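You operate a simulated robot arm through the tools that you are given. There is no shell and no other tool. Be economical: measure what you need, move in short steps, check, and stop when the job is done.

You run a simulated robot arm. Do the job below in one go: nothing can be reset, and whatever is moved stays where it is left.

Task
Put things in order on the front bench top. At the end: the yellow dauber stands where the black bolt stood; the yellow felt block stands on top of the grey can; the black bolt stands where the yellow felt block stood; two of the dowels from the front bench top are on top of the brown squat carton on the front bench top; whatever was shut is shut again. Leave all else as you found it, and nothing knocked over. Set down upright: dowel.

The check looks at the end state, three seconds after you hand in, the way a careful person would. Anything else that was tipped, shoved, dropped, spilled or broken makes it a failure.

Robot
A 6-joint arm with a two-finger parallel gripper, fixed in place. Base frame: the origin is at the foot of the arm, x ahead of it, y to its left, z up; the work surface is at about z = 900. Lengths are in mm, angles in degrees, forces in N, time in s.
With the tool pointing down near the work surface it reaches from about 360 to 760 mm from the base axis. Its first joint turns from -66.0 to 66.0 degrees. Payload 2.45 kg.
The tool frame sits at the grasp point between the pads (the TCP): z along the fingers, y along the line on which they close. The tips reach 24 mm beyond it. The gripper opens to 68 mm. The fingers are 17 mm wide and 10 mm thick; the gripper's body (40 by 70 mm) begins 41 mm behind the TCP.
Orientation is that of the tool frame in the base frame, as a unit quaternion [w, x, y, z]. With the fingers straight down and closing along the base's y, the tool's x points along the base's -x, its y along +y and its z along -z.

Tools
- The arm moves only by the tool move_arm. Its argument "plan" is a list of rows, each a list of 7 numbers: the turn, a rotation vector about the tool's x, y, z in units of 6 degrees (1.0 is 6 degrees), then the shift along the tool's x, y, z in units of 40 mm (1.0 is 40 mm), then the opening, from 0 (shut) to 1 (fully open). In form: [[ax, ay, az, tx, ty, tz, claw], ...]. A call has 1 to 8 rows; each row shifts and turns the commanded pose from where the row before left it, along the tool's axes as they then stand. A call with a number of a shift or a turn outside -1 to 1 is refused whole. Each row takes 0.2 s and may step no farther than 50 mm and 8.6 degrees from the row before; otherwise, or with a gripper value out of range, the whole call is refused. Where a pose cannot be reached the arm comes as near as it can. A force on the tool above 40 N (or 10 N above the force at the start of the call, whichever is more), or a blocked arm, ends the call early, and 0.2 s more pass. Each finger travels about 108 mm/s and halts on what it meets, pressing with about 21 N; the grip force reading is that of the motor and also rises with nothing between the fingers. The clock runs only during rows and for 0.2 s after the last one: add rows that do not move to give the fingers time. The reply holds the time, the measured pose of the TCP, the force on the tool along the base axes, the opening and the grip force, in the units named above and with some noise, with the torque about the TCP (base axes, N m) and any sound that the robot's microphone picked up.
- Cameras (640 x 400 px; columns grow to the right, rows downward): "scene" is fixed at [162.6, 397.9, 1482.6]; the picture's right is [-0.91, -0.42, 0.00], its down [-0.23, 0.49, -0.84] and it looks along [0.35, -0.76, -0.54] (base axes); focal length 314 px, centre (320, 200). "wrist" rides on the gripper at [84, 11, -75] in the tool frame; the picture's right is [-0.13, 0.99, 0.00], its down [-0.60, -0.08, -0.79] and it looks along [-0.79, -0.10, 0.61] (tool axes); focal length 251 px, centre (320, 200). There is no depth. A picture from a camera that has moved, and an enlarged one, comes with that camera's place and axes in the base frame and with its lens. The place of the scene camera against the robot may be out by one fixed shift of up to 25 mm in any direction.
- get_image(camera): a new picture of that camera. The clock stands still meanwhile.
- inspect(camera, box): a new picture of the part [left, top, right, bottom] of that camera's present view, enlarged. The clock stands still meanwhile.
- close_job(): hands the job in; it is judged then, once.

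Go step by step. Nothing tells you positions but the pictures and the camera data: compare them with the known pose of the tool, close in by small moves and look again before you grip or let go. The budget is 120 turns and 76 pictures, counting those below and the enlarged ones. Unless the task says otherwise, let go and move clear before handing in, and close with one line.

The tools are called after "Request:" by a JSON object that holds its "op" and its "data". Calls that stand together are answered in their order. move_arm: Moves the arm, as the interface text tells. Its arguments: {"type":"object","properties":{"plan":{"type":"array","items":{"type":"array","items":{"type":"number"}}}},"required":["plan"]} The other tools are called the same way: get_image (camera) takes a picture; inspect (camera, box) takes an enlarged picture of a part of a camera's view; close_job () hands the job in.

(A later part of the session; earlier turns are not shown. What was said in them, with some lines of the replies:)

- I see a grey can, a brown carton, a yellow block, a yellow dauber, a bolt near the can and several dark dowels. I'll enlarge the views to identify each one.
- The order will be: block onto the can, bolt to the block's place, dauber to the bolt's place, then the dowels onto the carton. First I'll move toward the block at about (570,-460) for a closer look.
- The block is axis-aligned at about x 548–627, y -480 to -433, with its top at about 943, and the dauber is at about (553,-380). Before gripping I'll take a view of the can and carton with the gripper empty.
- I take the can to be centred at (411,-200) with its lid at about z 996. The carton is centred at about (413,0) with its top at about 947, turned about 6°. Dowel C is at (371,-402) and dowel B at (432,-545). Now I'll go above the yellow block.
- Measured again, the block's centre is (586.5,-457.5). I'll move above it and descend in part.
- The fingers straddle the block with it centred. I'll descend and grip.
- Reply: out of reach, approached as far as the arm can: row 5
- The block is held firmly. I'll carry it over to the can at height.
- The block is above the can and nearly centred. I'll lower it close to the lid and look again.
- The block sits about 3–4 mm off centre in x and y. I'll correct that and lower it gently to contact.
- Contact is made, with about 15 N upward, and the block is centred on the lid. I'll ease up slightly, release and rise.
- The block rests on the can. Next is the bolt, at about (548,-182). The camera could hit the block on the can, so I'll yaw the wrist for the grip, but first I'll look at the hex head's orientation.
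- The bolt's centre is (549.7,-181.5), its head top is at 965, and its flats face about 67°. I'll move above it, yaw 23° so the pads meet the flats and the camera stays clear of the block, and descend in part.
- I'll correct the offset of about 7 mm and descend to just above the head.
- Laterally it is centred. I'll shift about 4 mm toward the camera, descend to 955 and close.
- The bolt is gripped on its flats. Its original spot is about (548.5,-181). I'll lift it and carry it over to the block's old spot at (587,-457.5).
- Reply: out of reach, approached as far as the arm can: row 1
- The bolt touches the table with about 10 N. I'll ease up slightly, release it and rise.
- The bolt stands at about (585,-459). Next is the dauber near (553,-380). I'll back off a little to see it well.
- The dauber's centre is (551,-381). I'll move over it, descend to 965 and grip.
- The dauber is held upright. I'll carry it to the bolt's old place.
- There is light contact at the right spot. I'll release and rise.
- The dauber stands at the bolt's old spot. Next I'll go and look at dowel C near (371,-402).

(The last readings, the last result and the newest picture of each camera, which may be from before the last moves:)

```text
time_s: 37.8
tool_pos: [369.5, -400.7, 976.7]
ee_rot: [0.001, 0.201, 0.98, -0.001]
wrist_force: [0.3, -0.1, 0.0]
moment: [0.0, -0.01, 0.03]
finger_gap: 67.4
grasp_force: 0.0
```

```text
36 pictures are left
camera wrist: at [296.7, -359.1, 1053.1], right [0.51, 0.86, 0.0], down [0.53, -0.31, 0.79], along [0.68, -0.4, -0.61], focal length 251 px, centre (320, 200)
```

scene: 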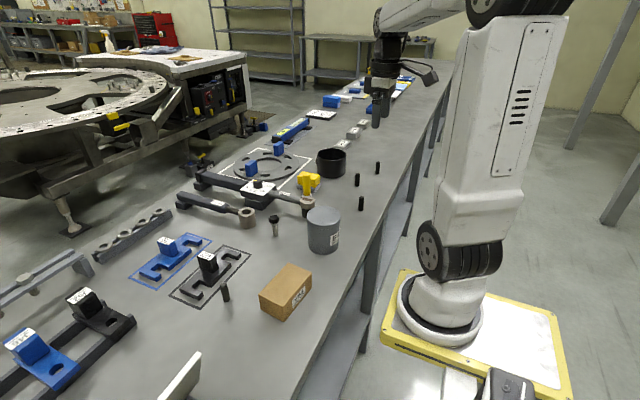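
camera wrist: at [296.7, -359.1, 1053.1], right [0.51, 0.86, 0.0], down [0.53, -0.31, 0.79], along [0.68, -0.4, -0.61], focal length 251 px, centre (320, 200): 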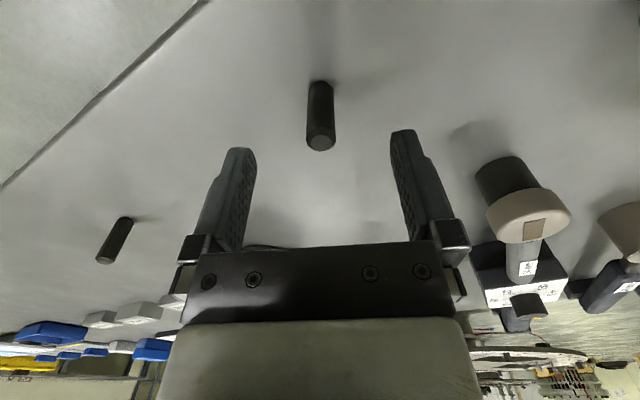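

It is centred. I'll descend and grip the dowel.

Request:
{"op": "move_arm", "data": {"plan": [[0, 0, 0, 0, 0, 0.6, 1], [0, 0, 0, 0, 0, 0.55, 1], [0, 0, 0, 0, 0, 0, 0.05], [0, 0, 0, 0, 0, 0, 0.05], [0, 0, 0, 0, 0, 0, 0.05], [0, 0, 0, 0, 0, 0, 0.05]]}}

Request:
{"op": "inspect", "data": {"camera": "wrist", "box": [220, 60, 420, 220]}}

```text
time_s: 39.2
tool_pos: [369.1, -400.1, 929.6]
ee_rot: [0.0, 0.2, 0.98, -0.001]
wrist_force: [0.0, -0.1, 0.2]
moment: [0.0, 0.01, 0.03]
finger_gap: 15.0
grasp_force: 21.3
```

```text
2.50 times, centred on (320, 140) of wrist
camera zoom: at [297.0, -358.9, 1006.0], right [0.51, 0.86, 0.0], down [0.53, -0.31, 0.79], along [0.68, -0.4, -0.61], focal length 629 px, centre (320, 350)
```

zoom: 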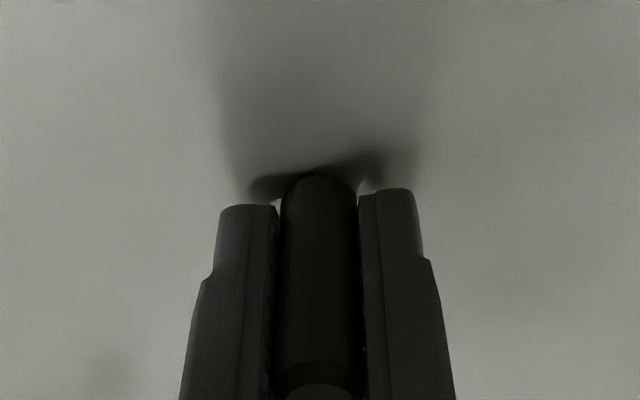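

The dowel is gripped with a 15 mm gap. I'll lift it high and carry it over the can and block to the carton.

Request:
{"op": "move_arm", "data": {"plan": [[0, 0, 0, 0, 0, -0.3, 0.05], [0, 0, 0, 0, 0, -0.9, 0.05], [0, 0, 0, 0, 0, -1, 0.05], [0, 0, 0, 0, 0, -1, 0.05], [0, 0, 0, 0, 0, -1, 0.05], [0, 0, 0, 0, 0, -0.4, 0.05], [0, 0, 0, 0.2665, 0.89, 0, 0.05], [0, 0, 0, 0.2665, 0.89, 0, 0.05]]}}

Request:
{"op": "move_arm", "data": {"plan": [[0, 0, 0, 0.2665, 0.89, 0, 0.05], [0, 0, 0, 0.2665, 0.89, 0, 0.05], [0, 0, 0, 0.2665, 0.89, 0, 0.05], [0, 0, 0, 0.2665, 0.89, 0, 0.05], [0, 0, 0, 0.2665, 0.89, 0, 0.05], [0, 0, 0, 0.2665, 0.89, 0, 0.05], [0, 0, 0, 0.2665, 0.89, 0, 0.05], [0, 0, 0, 0, 0, 0, 0.05]]}}

Request:
{"op": "get_image", "data": {"camera": "wrist"}}

```text
time_s: 41.0
tool_pos: [378.2, -327.0, 1117.4]
ee_rot: [0.001, 0.2, 0.98, 0.0]
wrist_force: [0.4, -0.2, -0.8]
moment: [0.0, -0.01, 0.04]
finger_gap: 15.0
grasp_force: 21.0
```

```text
time_s: 42.8
tool_pos: [405.4, -73.9, 1116.1]
ee_rot: [0.0, 0.2, 0.98, -0.001]
wrist_force: [0.0, -0.3, 0.3]
moment: [0.02, -0.03, 0.01]
finger_gap: 14.9
grasp_force: 21.1
```

```text
34 pictures are left
camera wrist: at [332.9, -31.0, 1193.6], right [0.51, 0.86, 0.0], down [0.53, -0.31, 0.79], along [0.68, -0.4, -0.61], focal length 251 px, centre (320, 200)
```

wrist: 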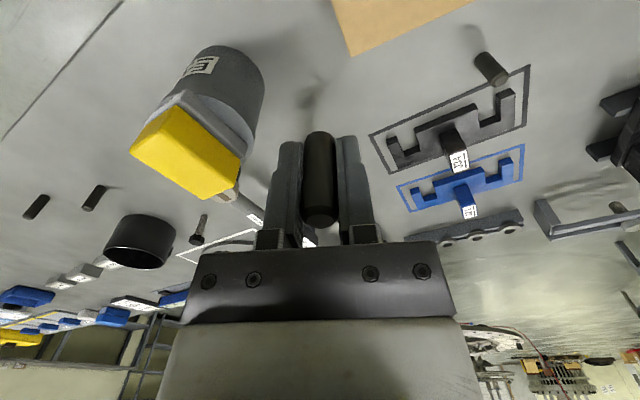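

Request:
{"op": "move_arm", "data": {"plan": [[0, 0, 0, 0.16, 0.555, 0, 0.05], [0, 0, 0, 0.16, 0.555, 0, 0.05], [0, 0, 0, 0, 0, 1, 0.05], [0, 0, 0, 0, 0, 1, 0.05], [0, 0, 0, 0, 0, 1, 0.05], [0, 0, 0, 0, 0, 0.15, 0.05], [0, 0, 0, 0, 0, 0, 0.05]]}}

Request:
{"op": "get_image", "data": {"camera": "wrist"}}

Request:
{"op": "inspect", "data": {"camera": "scene", "box": [220, 220, 380, 350]}}

```text
time_s: 44.4
tool_pos: [411.0, -23.6, 989.1]
ee_rot: [0.0, 0.201, 0.98, -0.001]
wrist_force: [-0.7, 0.0, -0.4]
moment: [0.0, -0.05, -0.03]
finger_gap: 14.9
grasp_force: 21.1
```

```text
33 pictures are left
camera wrist: at [338.1, 18.0, 1066.9], right [0.51, 0.86, 0.0], down [0.53, -0.31, 0.79], along [0.68, -0.4, -0.61], focal length 251 px, centre (320, 200)
```

wrist: 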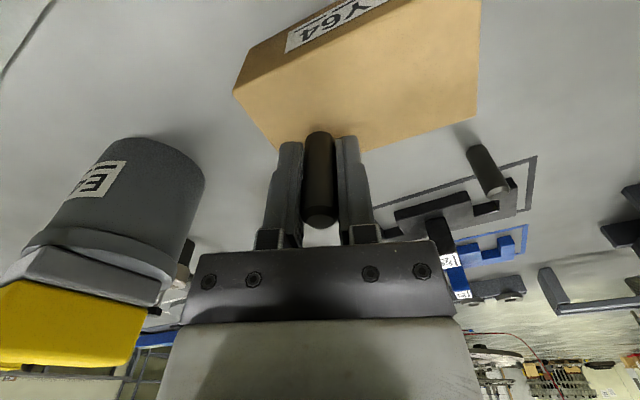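

```text
3.08 times, centred on (300, 285) of scene
camera zoom: at [162.6, 397.9, 1482.6], right [-0.91, -0.42, 0.0], down [-0.23, 0.49, -0.84], along [0.35, -0.76, -0.54], focal length 966 px, centre (382, -62)
```

zoom: 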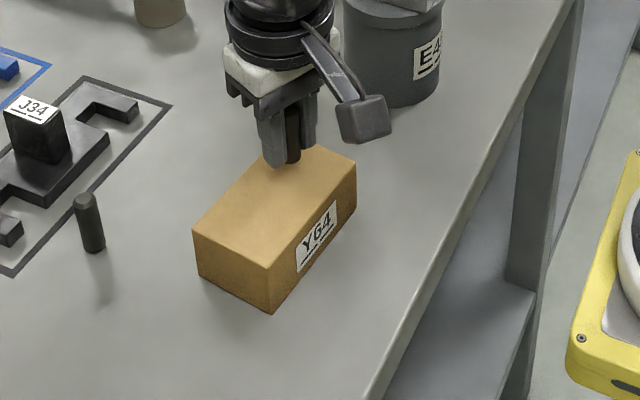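

The dowel is above the near-left part of the carton. I'll shift 4 mm and lower to contact.

Request:
{"op": "move_arm", "data": {"plan": [[0, 0, 0, -0.039, -0.092, 0.2, 0.05], [0, 0, 0, 0, 0, 0.04, 0.05], [0, 0, 0, 0, 0, 0.025, 0.05], [0, 0, 0, 0, 0, 0, 0.05]]}}

Request:
{"op": "inspect", "data": {"camera": "wrist", "box": [220, 60, 420, 220]}}

```text
time_s: 45.4
tool_pos: [411.0, -27.2, 978.8]
ee_rot: [0.0, 0.2, 0.98, -0.001]
wrist_force: [-2.3, 2.3, 10.1]
moment: [0.02, 0.08, 0.02]
finger_gap: 15.0
grasp_force: 21.4
```

```text
2.50 times, centred on (320, 140) of wrist
camera zoom: at [338.0, 13.1, 1055.7], right [0.51, 0.86, 0.0], down [0.52, -0.31, 0.79], along [0.68, -0.4, -0.61], focal length 629 px, centre (320, 350)
```

zoom: 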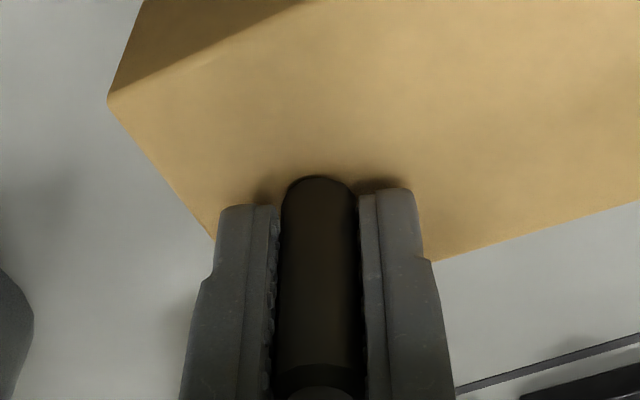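

Request:
{"op": "move_arm", "data": {"plan": [[0, 0, 0, 0, 0, -0.015, 0.05], [0, 0, 0, 0, 0, 0, 0.3], [0, 0, 0, 0, 0, 0, 0.6], [0, 0, 0, 0, 0, 0, 0.6], [0, 0, 0, 0, 0, -0.6, 0.6], [0, 0, 0, 0, 0, -1, 0.8], [0, 0, 0, 0, 0, -1, 1], [0, 0, 0, 0, 0, -1, 1]]}}

Request:
{"op": "get_image", "data": {"camera": "wrist"}}

Request:
{"op": "inspect", "data": {"camera": "scene", "box": [220, 220, 380, 350]}}

```text
time_s: 47.2
tool_pos: [409.2, -25.0, 1120.9]
ee_rot: [-0.001, 0.2, 0.98, -0.001]
wrist_force: [-0.2, 0.2, 0.8]
moment: [0.0, 0.03, 0.03]
finger_gap: 68.0
grasp_force: 0.1
```

```text
30 pictures are left
camera wrist: at [336.5, 16.0, 1198.5], right [0.51, 0.86, 0.0], down [0.53, -0.31, 0.79], along [0.68, -0.4, -0.61], focal length 251 px, centre (320, 200)
```

wrist: 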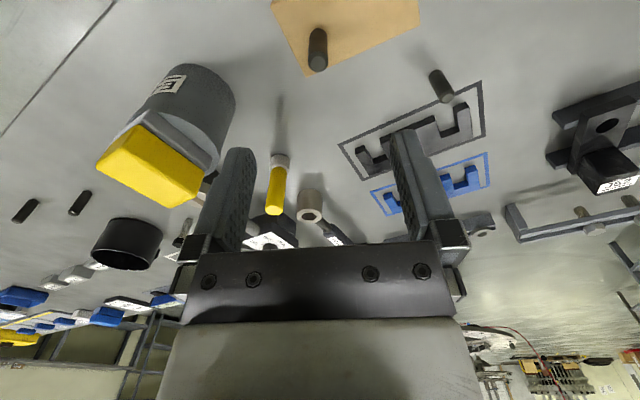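

```text
3.08 times, centred on (300, 285) of scene
camera zoom: at [162.6, 397.9, 1482.6], right [-0.91, -0.42, 0.0], down [-0.23, 0.49, -0.84], along [0.35, -0.76, -0.54], focal length 966 px, centre (382, -62)
```

zoom: 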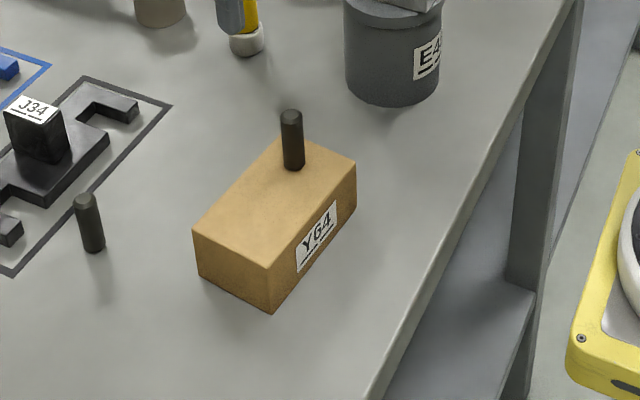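

The first dowel stands on the carton. The dowel beside J34, near (526,60), is the nearest second one and has free space around it, so I'll go and look at it.

Request:
{"op": "move_arm", "data": {"plan": [[0, 0, 0, -0.214, 0.775, 0.2, 1], [0, 0, 0, -0.214, 0.775, 0.4, 1], [0, 0, 0, -0.214, 0.775, 0.5, 1], [0, 0, 0, -0.214, 0.775, 0.6, 1], [0, 0, 0, 0, 0, 0, 1]]}}

Request:
{"op": "get_image", "data": {"camera": "wrist"}}

```text
time_s: 48.4
tool_pos: [488.9, 73.2, 1054.1]
ee_rot: [0.0, 0.201, 0.98, -0.001]
wrist_force: [0.0, 0.2, 1.2]
moment: [-0.02, 0.02, 0.01]
finger_gap: 67.9
grasp_force: 0.0
```

```text
28 pictures are left
camera wrist: at [415.3, 115.4, 1131.2], right [0.51, 0.86, 0.0], down [0.52, -0.31, 0.79], along [0.68, -0.4, -0.61], focal length 251 px, centre (320, 200)
```

wrist: 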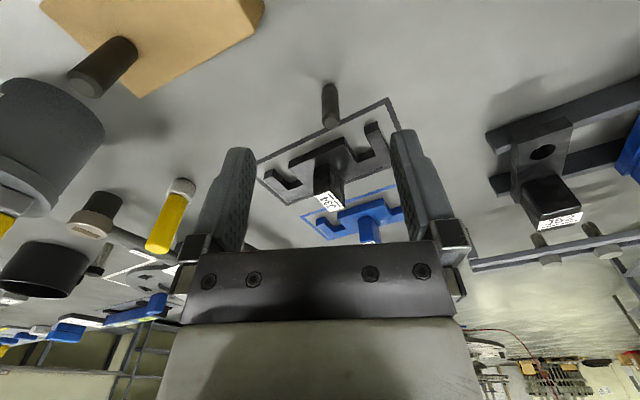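

Request:
{"op": "move_arm", "data": {"plan": [[0, 0, 0, -0.976, 0.066, 0, 1], [0, 0, 0, 0, 0, 0.95, 1], [0, 0, 0, 0, 0, 0.95, 1], [0, 0, 0, 0, 0, 0, 1]]}}

Request:
{"op": "get_image", "data": {"camera": "wrist"}}

Request:
{"op": "inspect", "data": {"camera": "scene", "box": [140, 220, 300, 350]}}

```text
time_s: 49.4
tool_pos: [524.8, 57.4, 977.8]
ee_rot: [-0.001, 0.201, 0.98, -0.001]
wrist_force: [0.2, -0.2, 0.7]
moment: [0.0, -0.05, 0.02]
finger_gap: 68.1
grasp_force: 0.0
```

```text
27 pictures are left
camera wrist: at [452.1, 98.8, 1055.6], right [0.51, 0.86, 0.0], down [0.53, -0.31, 0.79], along [0.68, -0.4, -0.61], focal length 251 px, centre (320, 200)
```

wrist: 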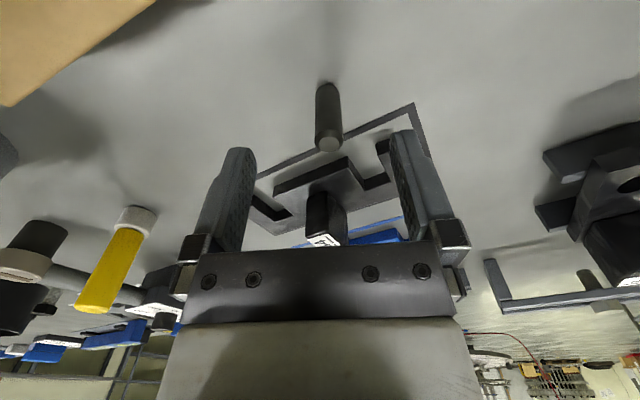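

```text
3.08 times, centred on (220, 285) of scene
camera zoom: at [162.6, 397.8, 1482.6], right [-0.91, -0.42, 0.0], down [-0.23, 0.49, -0.84], along [0.35, -0.76, -0.54], focal length 966 px, centre (628, -62)
```

zoom: 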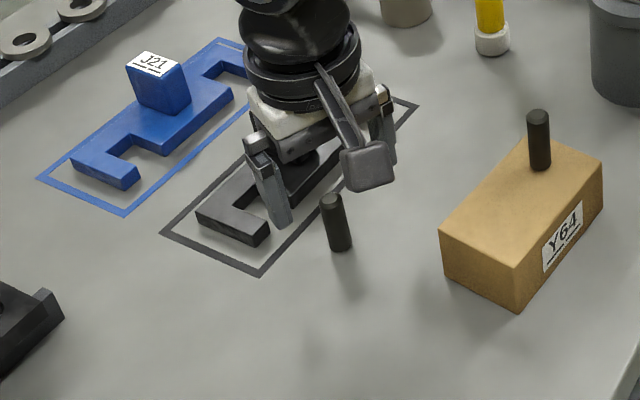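

The dowel sits 4 mm to tool +y. I'll correct that, narrow the opening to stay clear of the J34 bracket, then descend and grip.

Request:
{"op": "move_arm", "data": {"plan": [[0, 0, 0, 0, 0.1, 0, 0.65], [0, 0, 0, 0, 0, 0, 0.65], [0, 0, 0, 0, 0, 0.6, 0.65], [0, 0, 0, 0, 0, 0.58, 0.65], [0, 0, 0, 0, 0, 0, 0.05], [0, 0, 0, 0, 0, 0, 0.05], [0, 0, 0, 0, 0, 0, 0.05]]}}

Request:
{"op": "get_image", "data": {"camera": "wrist"}}

```text
time_s: 51.0
tool_pos: [529.1, 61.0, 930.2]
ee_rot: [0.0, 0.2, 0.98, -0.001]
wrist_force: [-0.2, 0.1, 0.1]
moment: [-0.02, 0.02, 0.01]
finger_gap: 15.2
grasp_force: 21.5
```

```text
25 pictures are left
camera wrist: at [455.8, 101.7, 1006.8], right [0.51, 0.86, 0.0], down [0.53, -0.31, 0.79], along [0.68, -0.4, -0.61], focal length 251 px, centre (320, 200)
```

wrist: 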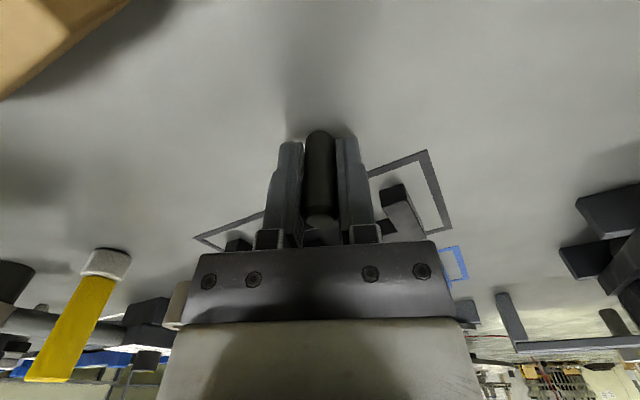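

Request:
{"op": "move_arm", "data": {"plan": [[0, 0, 0, 0, 0, -0.3, 0.05], [0, 0, 0, 0, 0, -0.9, 0.05], [0, 0, 0, 0, 0, -1, 0.05], [0, 0, 0, 0, 0, -0.6, 0.05], [0, 0, 0, 0.757, -0.602, 0, 0.05], [0, 0, 0, 0.757, -0.602, 0, 0.05], [0, 0, 0, 0.757, -0.602, 0, 0.05], [0, 0, 0, 0, 0, 0, 0.05]]}}

Request:
{"op": "get_image", "data": {"camera": "wrist"}}

Request:
{"op": "inspect", "data": {"camera": "scene", "box": [200, 220, 360, 350]}}

```text
time_s: 52.8
tool_pos: [415.0, 35.6, 1038.7]
ee_rot: [0.0, 0.2, 0.98, 0.0]
wrist_force: [0.4, 0.1, -0.6]
moment: [0.02, 0.0, 0.02]
finger_gap: 15.3
grasp_force: 21.1
```

```text
24 pictures are left
camera wrist: at [341.7, 77.7, 1115.5], right [0.51, 0.86, 0.0], down [0.52, -0.31, 0.79], along [0.68, -0.4, -0.61], focal length 251 px, centre (320, 200)
```

wrist: 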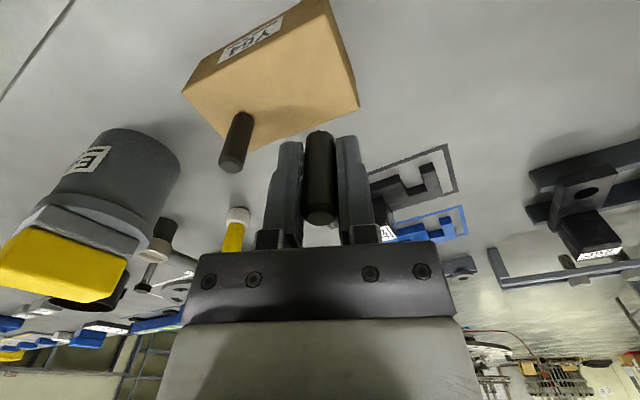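

```text
3.08 times, centred on (280, 285) of scene
camera zoom: at [162.6, 397.8, 1482.6], right [-0.91, -0.42, 0.0], down [-0.23, 0.49, -0.84], along [0.35, -0.76, -0.54], focal length 966 px, centre (443, -62)
```

zoom: 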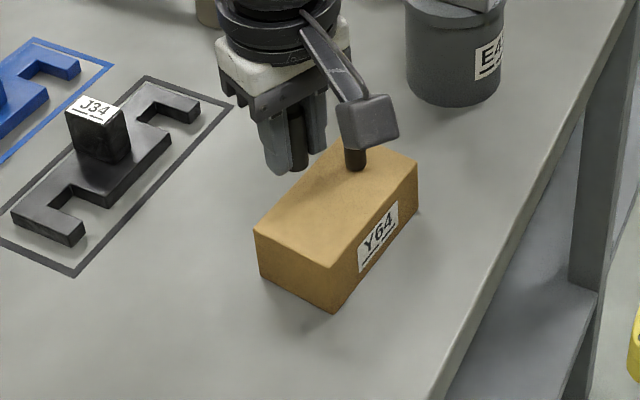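

Request:
{"op": "move_arm", "data": {"plan": [[0, 0, 0, -0.04, -0.1, 0.6, 0.05], [0, 0, 0, 0, 0, 0.7, 0.05], [0, 0, 0, 0, 0, 0, 0.05]]}}

Request:
{"op": "get_image", "data": {"camera": "wrist"}}

```text
time_s: 53.6
tool_pos: [415.7, 30.6, 989.5]
ee_rot: [0.0, 0.2, 0.98, -0.001]
wrist_force: [0.8, -0.7, -0.9]
moment: [-0.04, 0.02, 0.0]
finger_gap: 14.9
grasp_force: 21.1
```

```text
22 pictures are left
camera wrist: at [343.1, 71.3, 1066.3], right [0.51, 0.86, 0.0], down [0.52, -0.31, 0.79], along [0.68, -0.4, -0.61], focal length 251 px, centre (320, 200)
```

wrist: 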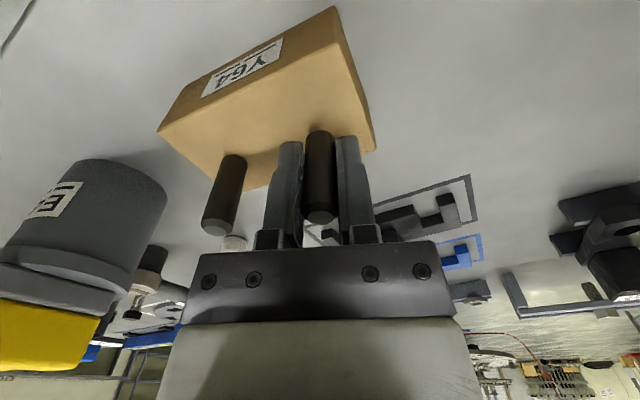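

Request:
{"op": "move_arm", "data": {"plan": [[0, 0, 0, 0, 0, 0.2, 0.05], [0, 0, 0, 0, 0, 0.04, 0.05], [0, 0, 0, 0, 0, 0.025, 0.05], [0, 0, 0, 0, 0, 0, 0.05]]}}

```text
time_s: 54.6
tool_pos: [417.1, 28.6, 979.2]
ee_rot: [0.001, 0.2, 0.98, -0.001]
wrist_force: [-0.4, 3.0, 11.5]
moment: [0.15, -0.05, 0.01]
finger_gap: 15.1
grasp_force: 20.9
```

There is contact. I'll release with a limited opening so as not to touch the first dowel, then rise straight up.

Request:
{"op": "move_arm", "data": {"plan": [[0, 0, 0, 0, 0, -0.015, 0.05], [0, 0, 0, 0, 0, 0, 0.25], [0, 0, 0, 0, 0, 0, 0.5], [0, 0, 0, 0, 0, 0, 0.5], [0, 0, 0, 0, 0, -0.6, 0.5], [0, 0, 0, 0, 0, -1, 0.5], [0, 0, 0, 0, 0, -1, 0.5], [0, 0, 0, 0, 0, -1, 0.5]]}}

Request:
{"op": "get_image", "data": {"camera": "scene"}}

Request:
{"op": "get_image", "data": {"camera": "wrist"}}

Request:
{"op": "inspect", "data": {"camera": "scene", "box": [200, 140, 400, 340]}}

```text
time_s: 56.4
tool_pos: [418.1, 27.1, 1123.8]
ee_rot: [0.0, 0.2, 0.98, 0.0]
wrist_force: [0.6, -0.2, -0.8]
moment: [0.03, -0.01, 0.03]
finger_gap: 34.1
grasp_force: 0.0
```

```text
21 pictures are left
```

scene: 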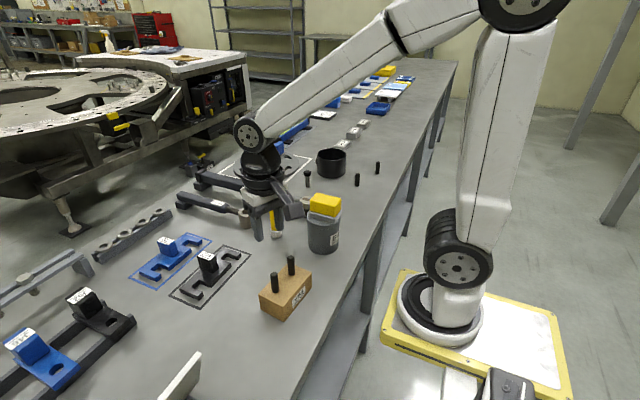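

```text
20 pictures are left
camera wrist: at [344.8, 69.3, 1201.0], right [0.51, 0.86, 0.0], down [0.53, -0.31, 0.79], along [0.68, -0.4, -0.61], focal length 251 px, centre (320, 200)
```

wrist: 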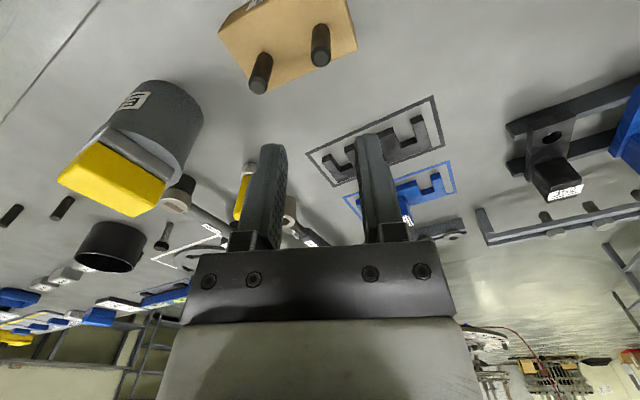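

```text
2.00 times, centred on (300, 240) of scene
camera zoom: at [162.6, 397.8, 1482.6], right [-0.91, -0.42, 0.0], down [-0.23, 0.49, -0.84], along [0.35, -0.76, -0.54], focal length 628 px, centre (360, 120)
```

zoom: 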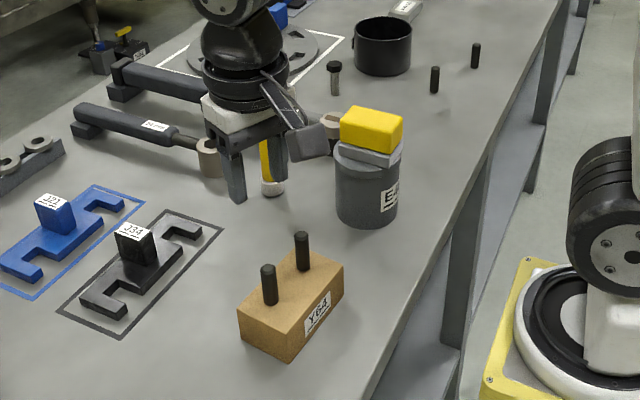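

Everything stands as required and the gripper is clear, so I'm handing in.

Request:
{"op": "close_job", "data": {}}

```text
The job is handed in.
```

The job is handed in: the yellow block is on the can, the bolt is at the block's old place, the dauber is at the bolt's old place, and two dowels stand upright on the carton. I opened nothing, so nothing needed shutting, and the last pictures show nothing knocked over.
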